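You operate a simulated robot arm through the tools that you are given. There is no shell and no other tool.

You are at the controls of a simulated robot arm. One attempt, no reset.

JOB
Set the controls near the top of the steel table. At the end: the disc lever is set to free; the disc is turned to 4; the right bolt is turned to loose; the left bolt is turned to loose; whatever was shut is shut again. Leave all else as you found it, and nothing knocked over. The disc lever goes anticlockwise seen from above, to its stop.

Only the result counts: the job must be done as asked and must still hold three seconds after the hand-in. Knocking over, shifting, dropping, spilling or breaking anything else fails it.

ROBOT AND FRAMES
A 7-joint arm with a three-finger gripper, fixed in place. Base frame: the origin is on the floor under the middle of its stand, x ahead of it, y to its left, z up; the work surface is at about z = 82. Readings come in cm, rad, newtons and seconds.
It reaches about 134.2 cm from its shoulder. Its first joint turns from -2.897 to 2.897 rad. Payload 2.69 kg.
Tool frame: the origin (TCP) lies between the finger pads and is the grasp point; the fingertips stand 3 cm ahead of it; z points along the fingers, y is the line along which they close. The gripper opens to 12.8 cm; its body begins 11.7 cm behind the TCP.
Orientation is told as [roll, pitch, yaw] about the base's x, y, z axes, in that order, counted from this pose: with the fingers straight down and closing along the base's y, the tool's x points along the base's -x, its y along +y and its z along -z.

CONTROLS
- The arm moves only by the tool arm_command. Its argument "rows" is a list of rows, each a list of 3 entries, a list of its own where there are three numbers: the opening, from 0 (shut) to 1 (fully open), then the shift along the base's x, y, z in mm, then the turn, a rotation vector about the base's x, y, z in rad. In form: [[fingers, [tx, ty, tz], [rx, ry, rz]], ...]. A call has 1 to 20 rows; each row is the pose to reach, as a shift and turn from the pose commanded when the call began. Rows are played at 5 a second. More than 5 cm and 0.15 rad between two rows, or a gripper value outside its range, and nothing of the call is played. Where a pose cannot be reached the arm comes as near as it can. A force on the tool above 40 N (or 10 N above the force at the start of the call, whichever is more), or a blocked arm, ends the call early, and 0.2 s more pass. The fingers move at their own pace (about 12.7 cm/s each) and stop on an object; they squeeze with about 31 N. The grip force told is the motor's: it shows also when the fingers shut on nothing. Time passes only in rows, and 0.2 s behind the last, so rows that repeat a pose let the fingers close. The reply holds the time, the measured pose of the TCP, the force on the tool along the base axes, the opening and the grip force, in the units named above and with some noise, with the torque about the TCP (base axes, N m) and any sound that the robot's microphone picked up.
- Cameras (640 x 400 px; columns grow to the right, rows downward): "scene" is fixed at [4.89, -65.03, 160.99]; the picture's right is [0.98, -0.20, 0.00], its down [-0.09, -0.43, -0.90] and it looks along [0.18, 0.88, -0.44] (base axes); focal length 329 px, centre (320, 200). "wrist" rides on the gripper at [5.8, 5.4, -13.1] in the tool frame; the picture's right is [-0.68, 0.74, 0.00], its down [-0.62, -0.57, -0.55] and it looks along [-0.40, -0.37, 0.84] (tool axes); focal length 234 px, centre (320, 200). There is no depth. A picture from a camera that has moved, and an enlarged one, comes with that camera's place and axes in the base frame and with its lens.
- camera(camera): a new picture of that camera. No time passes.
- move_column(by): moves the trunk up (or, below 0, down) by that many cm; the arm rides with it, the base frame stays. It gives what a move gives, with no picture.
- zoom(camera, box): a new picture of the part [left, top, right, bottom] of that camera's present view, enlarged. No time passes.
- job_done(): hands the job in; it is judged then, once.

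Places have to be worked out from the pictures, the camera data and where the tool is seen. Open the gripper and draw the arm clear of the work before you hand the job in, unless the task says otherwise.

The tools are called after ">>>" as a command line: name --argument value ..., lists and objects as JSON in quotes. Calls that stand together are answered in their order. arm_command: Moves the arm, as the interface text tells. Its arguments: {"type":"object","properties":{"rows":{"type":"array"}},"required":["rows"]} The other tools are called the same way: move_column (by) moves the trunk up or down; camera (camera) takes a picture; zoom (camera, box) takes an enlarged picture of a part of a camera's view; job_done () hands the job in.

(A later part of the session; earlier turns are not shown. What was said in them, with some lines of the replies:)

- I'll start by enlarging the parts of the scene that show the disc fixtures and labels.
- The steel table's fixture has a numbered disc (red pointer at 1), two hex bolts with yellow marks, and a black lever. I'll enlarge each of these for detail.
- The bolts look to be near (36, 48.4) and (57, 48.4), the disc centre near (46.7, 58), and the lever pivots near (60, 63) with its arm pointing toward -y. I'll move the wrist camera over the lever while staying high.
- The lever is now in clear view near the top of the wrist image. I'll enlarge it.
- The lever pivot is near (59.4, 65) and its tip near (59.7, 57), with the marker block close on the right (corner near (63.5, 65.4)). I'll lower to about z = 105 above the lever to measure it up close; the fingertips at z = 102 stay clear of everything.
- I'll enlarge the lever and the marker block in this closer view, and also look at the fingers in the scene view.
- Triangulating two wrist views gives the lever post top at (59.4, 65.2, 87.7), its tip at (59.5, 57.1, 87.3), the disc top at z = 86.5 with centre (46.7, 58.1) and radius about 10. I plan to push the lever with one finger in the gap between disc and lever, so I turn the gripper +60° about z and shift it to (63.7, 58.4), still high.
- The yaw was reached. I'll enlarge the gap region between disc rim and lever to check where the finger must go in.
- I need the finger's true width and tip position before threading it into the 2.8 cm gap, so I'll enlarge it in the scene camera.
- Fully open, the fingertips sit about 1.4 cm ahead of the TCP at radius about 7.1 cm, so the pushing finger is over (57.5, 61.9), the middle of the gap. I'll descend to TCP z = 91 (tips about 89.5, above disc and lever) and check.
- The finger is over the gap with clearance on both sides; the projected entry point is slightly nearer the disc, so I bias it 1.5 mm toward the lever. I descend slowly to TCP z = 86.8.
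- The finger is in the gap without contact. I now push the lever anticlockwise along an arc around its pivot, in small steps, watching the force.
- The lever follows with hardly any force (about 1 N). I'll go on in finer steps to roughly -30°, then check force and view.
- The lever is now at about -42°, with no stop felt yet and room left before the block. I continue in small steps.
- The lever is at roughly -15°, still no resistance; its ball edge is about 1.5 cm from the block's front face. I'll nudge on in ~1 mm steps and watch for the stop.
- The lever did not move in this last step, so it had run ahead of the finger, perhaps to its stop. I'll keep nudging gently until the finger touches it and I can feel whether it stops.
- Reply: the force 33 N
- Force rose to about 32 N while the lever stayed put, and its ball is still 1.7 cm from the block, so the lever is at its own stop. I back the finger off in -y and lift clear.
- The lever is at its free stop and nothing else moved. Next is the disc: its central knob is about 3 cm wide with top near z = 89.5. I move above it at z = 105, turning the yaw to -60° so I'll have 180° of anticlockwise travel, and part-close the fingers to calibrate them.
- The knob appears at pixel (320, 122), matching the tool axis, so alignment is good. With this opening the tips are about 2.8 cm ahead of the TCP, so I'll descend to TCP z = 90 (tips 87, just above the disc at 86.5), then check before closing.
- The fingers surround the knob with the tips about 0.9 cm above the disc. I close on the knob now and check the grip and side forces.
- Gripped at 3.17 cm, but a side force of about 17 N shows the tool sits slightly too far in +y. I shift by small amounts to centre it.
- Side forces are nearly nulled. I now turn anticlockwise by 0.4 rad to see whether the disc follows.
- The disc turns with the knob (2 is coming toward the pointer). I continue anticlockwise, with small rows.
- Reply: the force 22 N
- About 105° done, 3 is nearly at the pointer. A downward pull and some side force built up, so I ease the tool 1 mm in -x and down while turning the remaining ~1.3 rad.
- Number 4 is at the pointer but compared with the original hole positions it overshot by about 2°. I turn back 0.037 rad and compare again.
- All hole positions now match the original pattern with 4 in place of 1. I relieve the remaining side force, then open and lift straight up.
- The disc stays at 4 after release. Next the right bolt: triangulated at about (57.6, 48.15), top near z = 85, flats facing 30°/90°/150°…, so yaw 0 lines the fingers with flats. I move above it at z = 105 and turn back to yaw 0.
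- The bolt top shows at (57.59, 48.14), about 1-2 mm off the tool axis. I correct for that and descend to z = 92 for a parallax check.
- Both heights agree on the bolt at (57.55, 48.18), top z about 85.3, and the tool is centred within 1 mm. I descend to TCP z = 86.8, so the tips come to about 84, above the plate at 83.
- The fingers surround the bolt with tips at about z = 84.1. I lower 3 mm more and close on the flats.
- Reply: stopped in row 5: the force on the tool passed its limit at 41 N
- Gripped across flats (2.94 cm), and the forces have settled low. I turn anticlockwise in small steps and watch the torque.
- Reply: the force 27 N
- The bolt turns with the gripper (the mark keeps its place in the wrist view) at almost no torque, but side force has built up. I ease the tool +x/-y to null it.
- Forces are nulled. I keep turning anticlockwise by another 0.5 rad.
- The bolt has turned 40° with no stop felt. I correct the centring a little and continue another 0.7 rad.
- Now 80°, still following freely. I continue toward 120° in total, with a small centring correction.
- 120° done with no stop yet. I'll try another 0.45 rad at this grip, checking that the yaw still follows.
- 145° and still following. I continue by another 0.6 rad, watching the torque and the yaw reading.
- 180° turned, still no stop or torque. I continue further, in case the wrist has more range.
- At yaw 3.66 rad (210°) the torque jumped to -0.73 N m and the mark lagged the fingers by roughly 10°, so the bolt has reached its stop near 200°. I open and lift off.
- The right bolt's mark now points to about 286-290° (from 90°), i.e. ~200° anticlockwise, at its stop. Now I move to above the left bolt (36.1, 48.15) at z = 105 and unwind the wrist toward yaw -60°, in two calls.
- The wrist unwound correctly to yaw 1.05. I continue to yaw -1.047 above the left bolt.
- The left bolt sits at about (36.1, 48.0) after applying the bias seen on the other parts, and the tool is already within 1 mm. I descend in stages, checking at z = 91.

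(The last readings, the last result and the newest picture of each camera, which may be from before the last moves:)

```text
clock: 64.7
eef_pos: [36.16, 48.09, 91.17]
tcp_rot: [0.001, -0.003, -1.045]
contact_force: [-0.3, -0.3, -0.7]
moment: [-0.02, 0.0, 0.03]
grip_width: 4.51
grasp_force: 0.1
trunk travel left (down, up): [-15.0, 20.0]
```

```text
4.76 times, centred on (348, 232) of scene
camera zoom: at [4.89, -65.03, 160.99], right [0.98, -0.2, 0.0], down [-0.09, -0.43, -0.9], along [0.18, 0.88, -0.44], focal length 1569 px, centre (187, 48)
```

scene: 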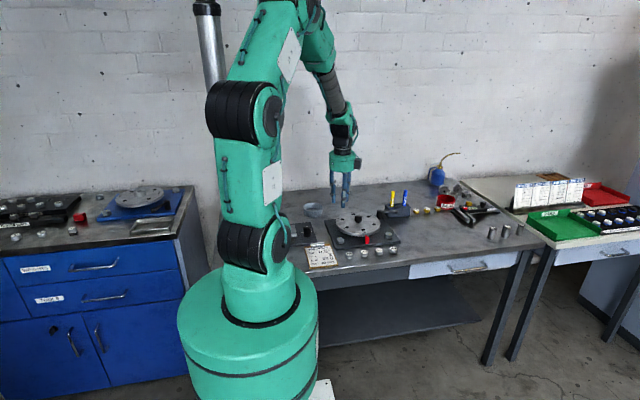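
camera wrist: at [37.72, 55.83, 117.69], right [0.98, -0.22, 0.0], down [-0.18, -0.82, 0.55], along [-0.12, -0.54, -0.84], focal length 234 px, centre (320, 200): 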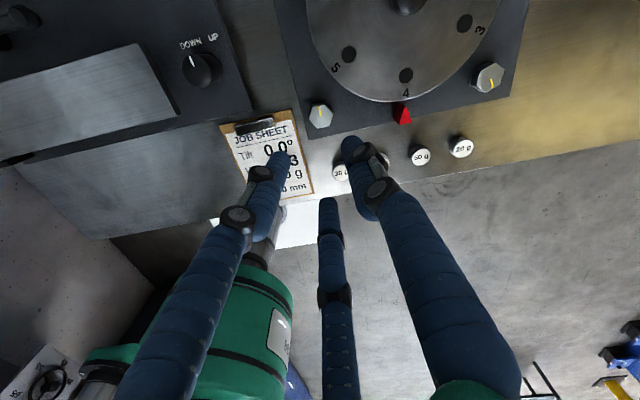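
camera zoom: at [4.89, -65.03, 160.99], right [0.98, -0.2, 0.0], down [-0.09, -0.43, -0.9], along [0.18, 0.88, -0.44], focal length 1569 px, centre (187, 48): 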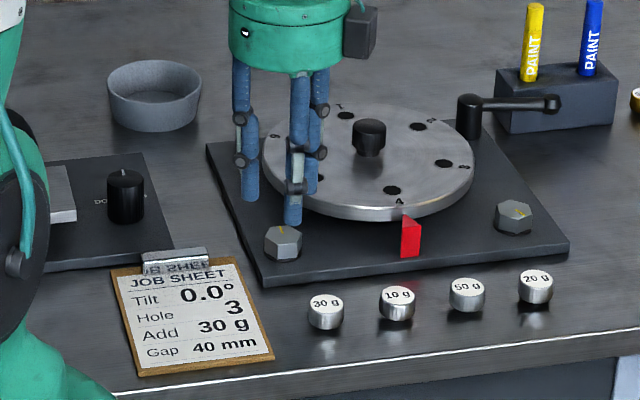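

The view matches the right-bolt approach; by the same offset I shift 1.5 mm in -y. Then I descend to TCP z = 86.7.

>>> arm_command --rows '[[0.35, [0, -1.5, -12], [0, 0, 0]], [0.35, [0, -1.5, -24], [0, 0, 0]], [0.35, [0, -1.5, -34], [0, 0, 0]], [0.35, [0, -1.5, -40], [0, 0, 0]], [0.35, [0, -1.5, -44.5], [0, 0, 0]], [0.35, [0, -1.5, -44.5], [0, 0, 0]]]'

>>> zoom --camera "wrist" --box '[240, 80, 400, 220]'

>>> zoom --camera "scene" --box '[320, 205, 376, 250]'

```text
clock: 66.1
eef_pos: [36.15, 48.01, 86.72]
tcp_rot: [0.0, -0.001, -1.047]
contact_force: [0.3, 0.3, -0.6]
moment: [0.0, -0.01, 0.01]
grip_width: 4.48
grasp_force: 0.0
trunk travel left (down, up): [-15.0, 20.0]
```

```text
2.86 times, centred on (320, 150) of wrist
camera zoom: at [37.78, 55.66, 99.71], right [0.98, -0.22, 0.0], down [-0.18, -0.82, 0.55], along [-0.12, -0.54, -0.84], focal length 669 px, centre (320, 343)
```

zoom: 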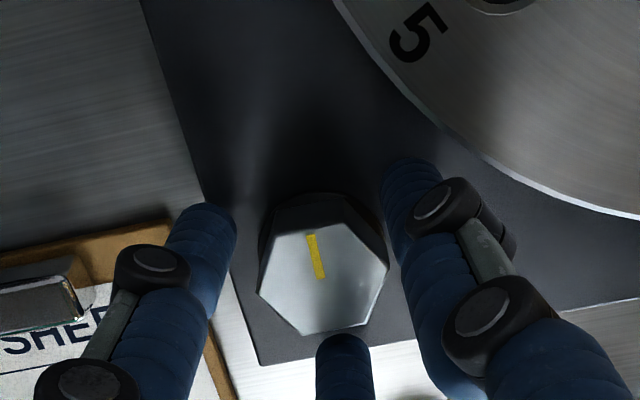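

```text
8.89 times, centred on (348, 228) of scene
camera zoom: at [4.89, -65.03, 160.99], right [0.98, -0.2, 0.0], down [-0.09, -0.43, -0.9], along [0.18, 0.88, -0.44], focal length 2928 px, centre (71, -44)
```

zoom: 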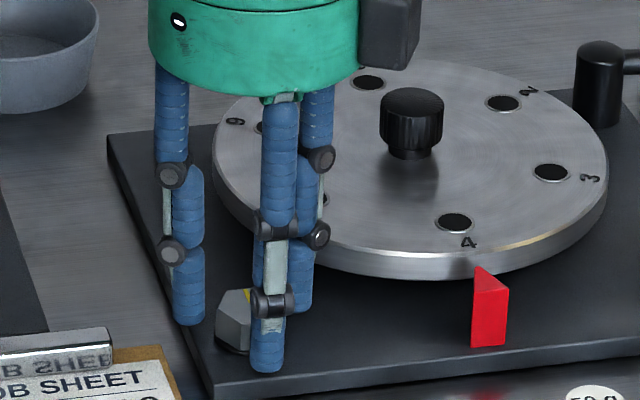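

The fingers are placed around the left bolt, clear of disc and clipboard. I close on it slowly.

>>> arm_command --rows '[[0.28, [0, 0, -0.5], [0, 0, 0]], [0.24, [0, 0, -0.5], [0, 0, 0]], [0.2, [0, 0, -0.5], [0, 0, 0]], [0.1, [0, 0, -0.5], [0, 0, 0]], [0, [0, 0, -0.5], [0, 0, 0]]]'

>>> zoom --camera "wrist" --box '[240, 80, 400, 220]'

```text
clock: 67.3
eef_pos: [36.2, 48.05, 86.73]
tcp_rot: [0.002, -0.002, -1.046]
contact_force: [7.8, 6.5, -2.0]
moment: [0.22, -0.23, 0.02]
grip_width: 2.92
grasp_force: 44.7
trunk travel left (down, up): [-15.0, 20.0]
```

```text
2.86 times, centred on (320, 150) of wrist
camera zoom: at [37.84, 55.71, 99.7], right [0.98, -0.22, 0.0], down [-0.18, -0.82, 0.55], along [-0.12, -0.54, -0.84], focal length 669 px, centre (320, 343)
```

zoom: 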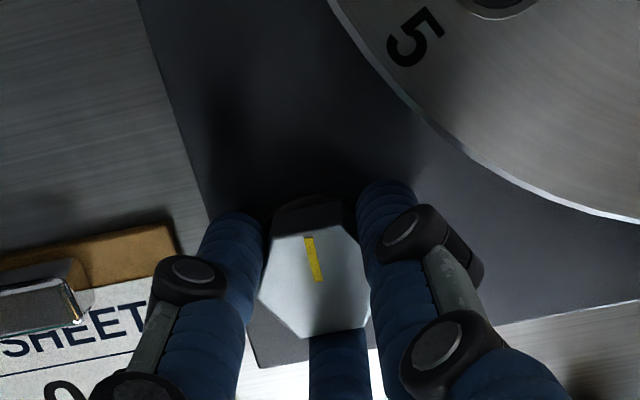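

Well centred grip with only about 10 N side force. I turn anticlockwise, starting with 1.0 rad.

>>> arm_command --rows '[[0, [0.5, 0.4, 0], [0, 0, 0.04]], [0, [0.5, 0.4, 0], [0, 0, 0.1]], [0, [0.5, 0.4, 0], [0, 0, 0.2]], [0, [0.5, 0.4, 0], [0, 0, 0.3]], [0, [0.5, 0.4, 0], [0, 0, 0.4]], [0, [0.5, 0.4, 0], [0, 0, 0.5]], [0, [0.5, 0.4, 0], [0, 0, 0.6]], [0, [0.5, 0.4, 0], [0, 0, 0.7]], [0, [0.5, 0.4, 0], [0, 0, 0.8]], [0, [0.5, 0.4, 0], [0, 0, 0.9]], [0, [0.5, 0.4, 0], [0, 0, 1.0]], [0, [0.5, 0.4, 0], [0, 0, 1.0]]]'

>>> zoom --camera "wrist" --box '[240, 80, 400, 220]'

```text
clock: 69.9
eef_pos: [36.19, 47.96, 86.62]
tcp_rot: [0.001, -0.001, -0.043]
contact_force: [5.9, 2.6, 1.9]
moment: [-0.02, -0.09, 0.0]
grip_width: 2.91
grasp_force: 45.1
trunk travel left (down, up): [-15.0, 20.0]
```

```text
2.86 times, centred on (320, 150) of wrist
camera zoom: at [30.52, 53.57, 99.69], right [0.71, 0.71, 0.0], down [0.59, -0.59, 0.55], along [0.39, -0.39, -0.84], focal length 669 px, centre (320, 343)
```

zoom: 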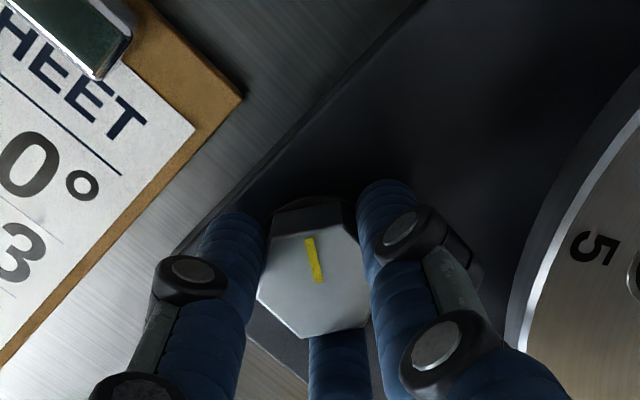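

The bolt follows well with very low forces. I continue another 1.2 rad anticlockwise.

>>> arm_command --rows '[[0, [0.3, 0.2, 0], [0, 0, 0.1]], [0, [0.3, 0.2, 0], [0, 0, 0.2]], [0, [0.3, 0.2, 0], [0, 0, 0.3]], [0, [0.3, 0.2, 0], [0, 0, 0.4]], [0, [0.3, 0.2, 0], [0, 0, 0.5]], [0, [0.3, 0.2, 0], [0, 0, 0.6]], [0, [0.3, 0.2, 0], [0, 0, 0.7]], [0, [0.3, 0.2, 0], [0, 0, 0.8]], [0, [0.3, 0.2, 0], [0, 0, 0.9]], [0, [0.3, 0.2, 0], [0, 0, 1.0]], [0, [0.3, 0.2, 0], [0, 0, 1.1]], [0, [0.3, 0.2, 0], [0, 0, 1.2]], [0, [0.3, 0.2, 0], [0, 0, 1.2]]]'

>>> zoom --camera "wrist" --box '[240, 80, 400, 220]'

```text
clock: 72.7
eef_pos: [36.11, 47.95, 86.54]
tcp_rot: [-0.002, -0.002, 1.158]
contact_force: [1.1, -1.1, 5.8]
moment: [-0.1, -0.05, -0.02]
grip_width: 2.92
grasp_force: 44.7
trunk travel left (down, up): [-15.0, 20.0]
```

```text
2.86 times, centred on (320, 150) of wrist
camera zoom: at [28.88, 44.73, 99.69], right [-0.4, 0.92, 0.0], down [0.77, 0.33, 0.55], along [0.5, 0.22, -0.84], focal length 669 px, centre (320, 343)
```

zoom: 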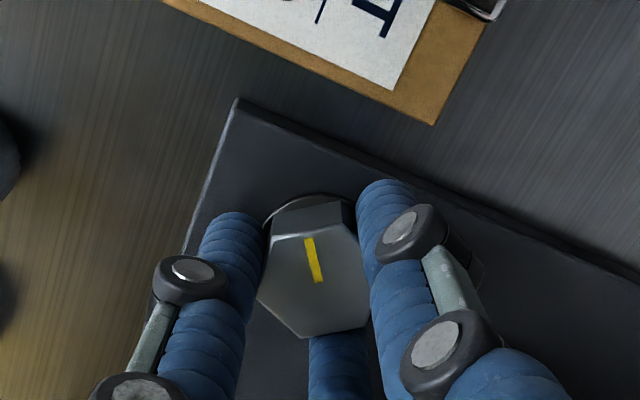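

126° turned. I continue 1.1 rad more, then feel for the stop in finer steps.

>>> arm_command --rows '[[0, [0, 0, 0], [0, 0, 0.1]], [0, [0, 0, 0], [0, 0, 0.2]], [0, [0, 0, 0], [0, 0, 0.3]], [0, [0, 0, 0], [0, 0, 0.4]], [0, [0, 0, 0], [0, 0, 0.5]], [0, [0, 0, 0], [0, 0, 0.6]], [0, [0, 0, 0], [0, 0, 0.7]], [0, [0, 0, 0], [0, 0, 0.8]], [0, [0, 0, 0], [0, 0, 0.9]], [0, [0, 0, 0], [0, 0, 1.0]], [0, [0, 0, 0], [0, 0, 1.1]], [0, [0, 0, 0], [0, 0, 1.1]]]'

>>> zoom --camera "wrist" --box '[240, 80, 400, 220]'

```text
clock: 75.3
eef_pos: [36.23, 47.99, 86.66]
tcp_rot: [0.0, -0.001, 2.259]
contact_force: [1.6, -2.3, 1.1]
moment: [-0.12, 0.01, 0.01]
grip_width: 2.94
grasp_force: 44.7
trunk travel left (down, up): [-15.0, 20.0]
```

```text
2.86 times, centred on (320, 150) of wrist
camera zoom: at [35.73, 40.01, 99.69], right [-1.0, 0.06, 0.0], down [0.05, 0.83, 0.55], along [0.03, 0.55, -0.84], focal length 669 px, centre (320, 343)
```

zoom: 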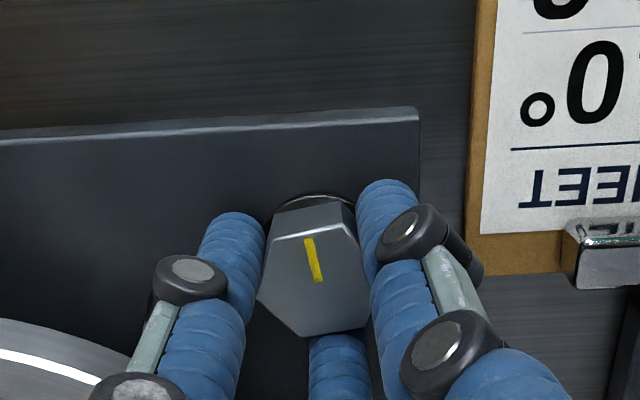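

189° with no stop yet. I now feel for it in 0.04 rad steps.

>>> arm_command --rows '[[0, [0, 0, 0], [0, 0, 0.04]], [0, [0, 0, 0], [0, 0, 0.08]], [0, [0, 0, 0], [0, 0, 0.12]], [0, [0, 0, 0], [0, 0, 0.16]], [0, [0, 0, 0], [0, 0, 0.2]], [0, [0, 0, 0], [0, 0, 0.2]]]'

>>> zoom --camera "wrist" --box '[240, 80, 400, 220]'

```text
clock: 76.7
eef_pos: [36.23, 47.94, 86.61]
tcp_rot: [0.001, -0.003, 2.455]
contact_force: [-1.8, -0.8, -0.6]
moment: [0.06, 0.06, -0.47]
grip_width: 2.93
grasp_force: 45.1
trunk travel left (down, up): [-15.0, 20.0]
```

```text
2.86 times, centred on (320, 150) of wrist
camera zoom: at [37.31, 40.08, 99.69], right [-0.99, -0.14, 0.0], down [-0.12, 0.83, 0.55], along [-0.08, 0.54, -0.84], focal length 669 px, centre (320, 343)
```

zoom: 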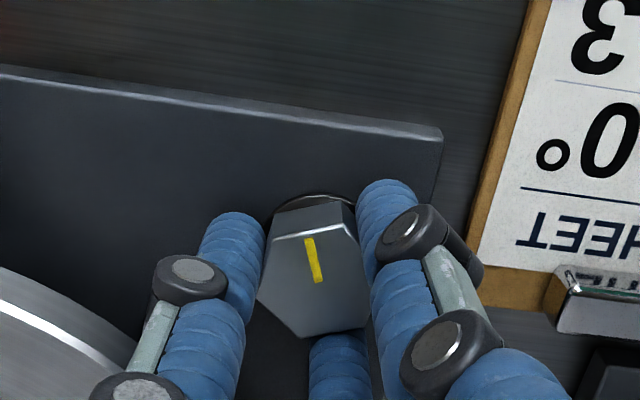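

Torque rose to -0.47 N m at about 200°, matching the right bolt's stop. One small nudge to confirm.

>>> arm_command --rows '[[0, [0, 0, 0], [0, 0, 0.03]], [0, [0, 0, 0], [0, 0, 0.05]], [0, [0, 0, 0], [0, 0, 0.05]]]'

>>> zoom --camera "wrist" --box '[240, 80, 400, 220]'

```text
clock: 77.5
eef_pos: [36.17, 47.96, 86.55]
tcp_rot: [-0.001, -0.003, 2.507]
contact_force: [-4.9, -2.4, 4.2]
moment: [-0.11, 0.16, -0.5]
grip_width: 2.94
grasp_force: 45.0
trunk travel left (down, up): [-15.0, 20.0]
```

```text
2.86 times, centred on (320, 150) of wrist
camera zoom: at [37.7, 40.15, 99.69], right [-0.98, -0.19, 0.0], down [-0.16, 0.82, 0.55], along [-0.11, 0.54, -0.84], focal length 669 px, centre (320, 343)
```

zoom: 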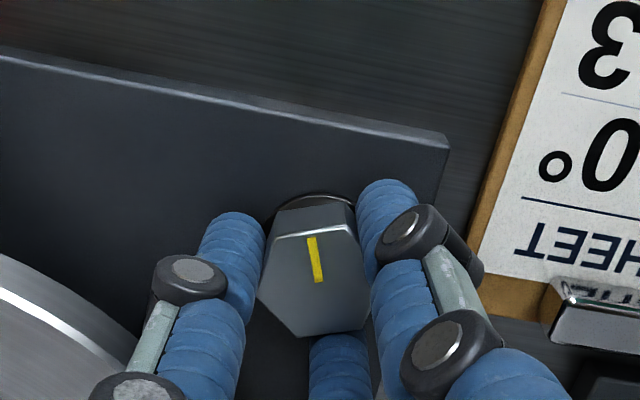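

The bolt now slips in the grip at constant torque, so the left bolt is at its stop too. I open and lift straight up.

>>> arm_command --rows '[[0.15, [0, 0, 0], [0, 0, 0]], [0.35, [0, 0, 0], [0, 0, 0]], [0.35, [0, 0, 0], [0, 0, 0]], [0.35, [0, 0, 10], [0, 0, 0]], [0.35, [0, 0, 40], [0, 0, 0]], [0.35, [0, 0, 80], [0, 0, 0]], [0.35, [0, 0, 120], [0, 0, 0]], [0.35, [0, 0, 160], [0, 0, 0]], [0.35, [0, 0, 185], [0, 0, 0]], [0.35, [0, 0, 185], [0, 0, 0]]]'

>>> camera --camera "wrist"

>>> zoom --camera "wrist" --box '[240, 60, 400, 160]'

>>> zoom --camera "scene" --box '[320, 190, 416, 260]'

```text
clock: 79.7
eef_pos: [36.18, 47.9, 105.12]
tcp_rot: [-0.001, -0.001, 2.507]
contact_force: [-0.8, -0.6, 0.6]
moment: [0.01, -0.01, 0.02]
grip_width: 4.47
grasp_force: 0.0
trunk travel left (down, up): [-15.0, 20.0]
```

```text
taken
camera wrist: at [37.69, 40.13, 118.19], right [-0.98, -0.19, 0.0], down [-0.16, 0.82, 0.55], along [-0.11, 0.54, -0.84], focal length 234 px, centre (320, 200)
```

wrist: 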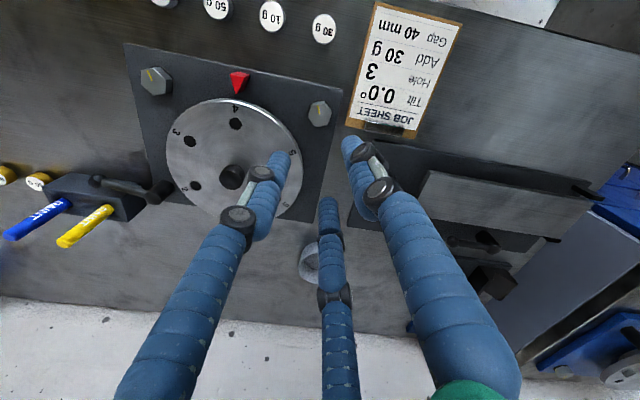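

```text
4.00 times, centred on (320, 110) of wrist
camera zoom: at [37.69, 40.13, 118.19], right [-0.98, -0.19, 0.0], down [-0.16, 0.82, 0.55], along [-0.11, 0.54, -0.84], focal length 937 px, centre (320, 560)
```

zoom: 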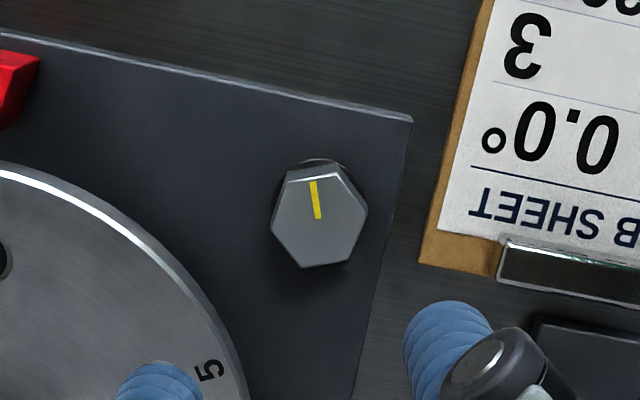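

```text
5.71 times, centred on (368, 225) of scene
camera zoom: at [4.89, -65.03, 160.99], right [0.98, -0.2, 0.0], down [-0.09, -0.43, -0.9], along [0.18, 0.88, -0.44], focal length 1882 px, centre (46, 57)
```

zoom: 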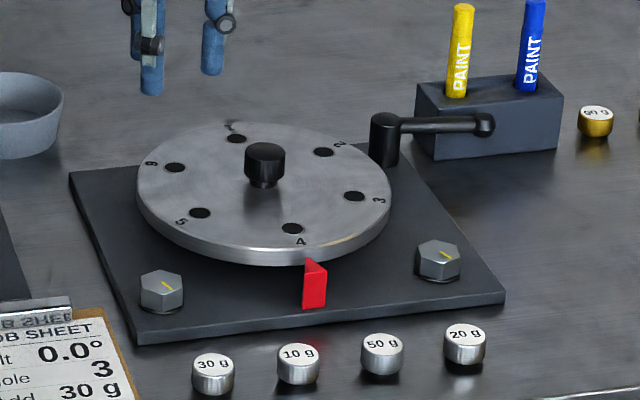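

Both bolts' marks look parallel. I'll enlarge the right bolt, the disc pointer and the lever once more for a final check.

>>> zoom --camera "wrist" --box '[110, 40, 350, 190]'

>>> zoom --camera "scene" --box '[330, 190, 394, 246]'

>>> camera --camera "scene"

```text
2.67 times, centred on (230, 115) of wrist
camera zoom: at [37.69, 40.13, 118.19], right [-0.98, -0.19, 0.0], down [-0.16, 0.82, 0.55], along [-0.11, 0.54, -0.84], focal length 624 px, centre (560, 427)
```

zoom: 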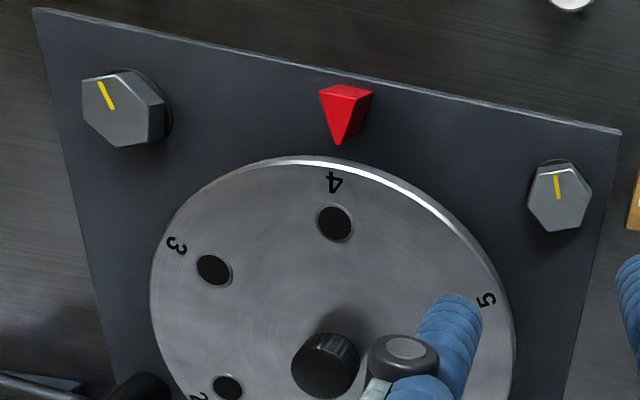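

```text
7.14 times, centred on (362, 218) of scene
camera zoom: at [4.89, -65.03, 160.99], right [0.98, -0.2, 0.0], down [-0.09, -0.43, -0.9], along [0.18, 0.88, -0.44], focal length 2353 px, centre (20, 71)
```

zoom: 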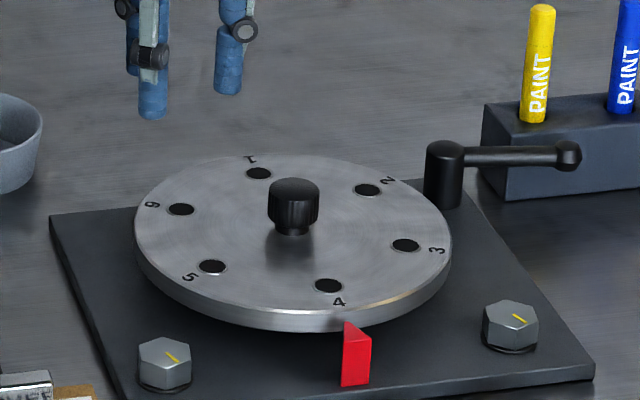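

```text
taken
```

scene: 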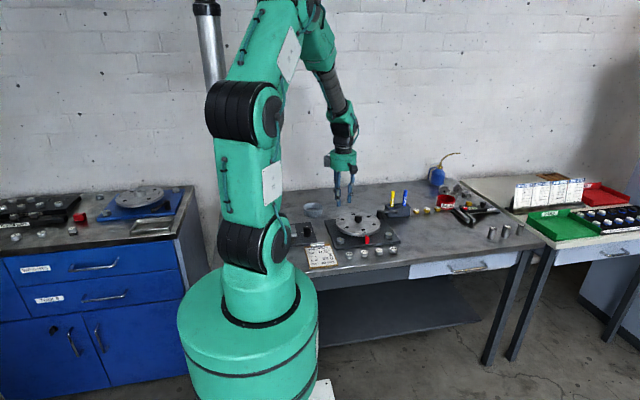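

Both bolt marks measure about 289° (200° anticlockwise from 90°), 4 is at the pointer, and the lever is at its free stop with nothing else disturbed. I open the gripper fully and draw the arm well clear upward.

>>> arm_command --rows '[[0.35, [0, 0, 40], [0, 0, 0]], [0.35, [0, 0, 80], [0, 0, 0]], [0.7, [0, 0, 120], [0, 0, 0]], [1, [0, 0, 160], [0, 0, 0]], [1, [0, 0, 200], [0, 0, 0]], [1, [0, 0, 200], [0, 0, 0]], [1, [0, 0, 200], [0, 0, 0]], [1, [0, 0, 200], [0, 0, 0]]]'

>>> zoom --camera "scene" --box '[290, 180, 450, 280]'

>>> camera --camera "wrist"

```text
clock: 81.5
eef_pos: [36.2, 48.14, 125.2]
tcp_rot: [0.001, -0.002, 2.504]
contact_force: [-0.2, -0.9, 1.0]
moment: [-0.01, -0.01, 0.0]
grip_width: 12.81
grasp_force: 0.0
trunk travel left (down, up): [-15.0, 20.0]
```

```text
4.00 times, centred on (370, 230) of scene
camera zoom: at [4.89, -65.03, 160.99], right [0.98, -0.2, 0.0], down [-0.09, -0.43, -0.9], along [0.18, 0.88, -0.44], focal length 1318 px, centre (120, 80)
```

zoom: 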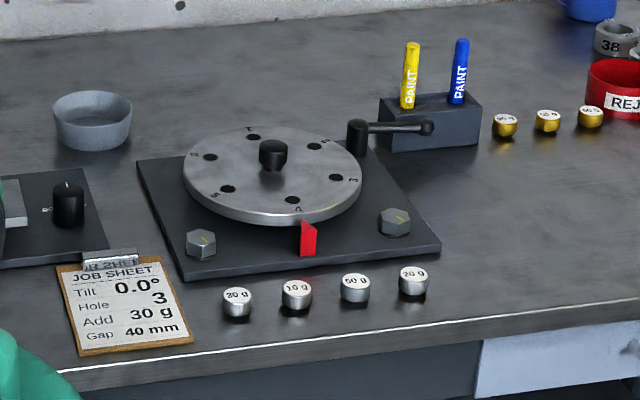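

```text
taken
camera wrist: at [37.7, 40.17, 138.25], right [-0.98, -0.19, 0.0], down [-0.16, 0.82, 0.55], along [-0.11, 0.54, -0.84], focal length 234 px, centre (320, 200)
```

wrist: 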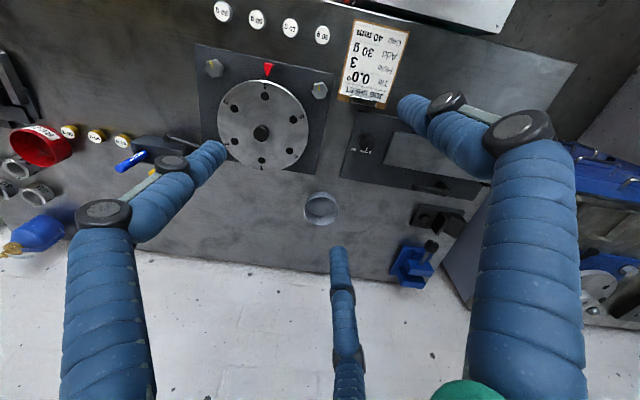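

Everything is set: lever at its free stop, 4 at the pointer, both bolts at their loose stops, other items in their original places, gripper open and clear. I hand the job in.

>>> job_done

```text
The job is handed in.
```

I set all four controls and handed the job in. I don't have a verdict back yet.

- **Disc lever:** I pushed it anticlockwise (seen from above) until it hit its own stop, short of the marker block.
- **Disc:** I turned it anticlockwise by half a turn using the centre knob. Number 4 now sits at the red pointer, and the holes line up with their original positions.
- **Right and left bolts:** I turned both anticlockwise until they stopped, about 200° each. Nothing on the table marks which way is loose, so I took anticlockwise as loose, as on a normal thread.
- **Anything shut:** I didn't open anything, so there was nothing to close again.

In the last pictures, everything else on the table is where it started. The gripper is open and raised well clear of the work.
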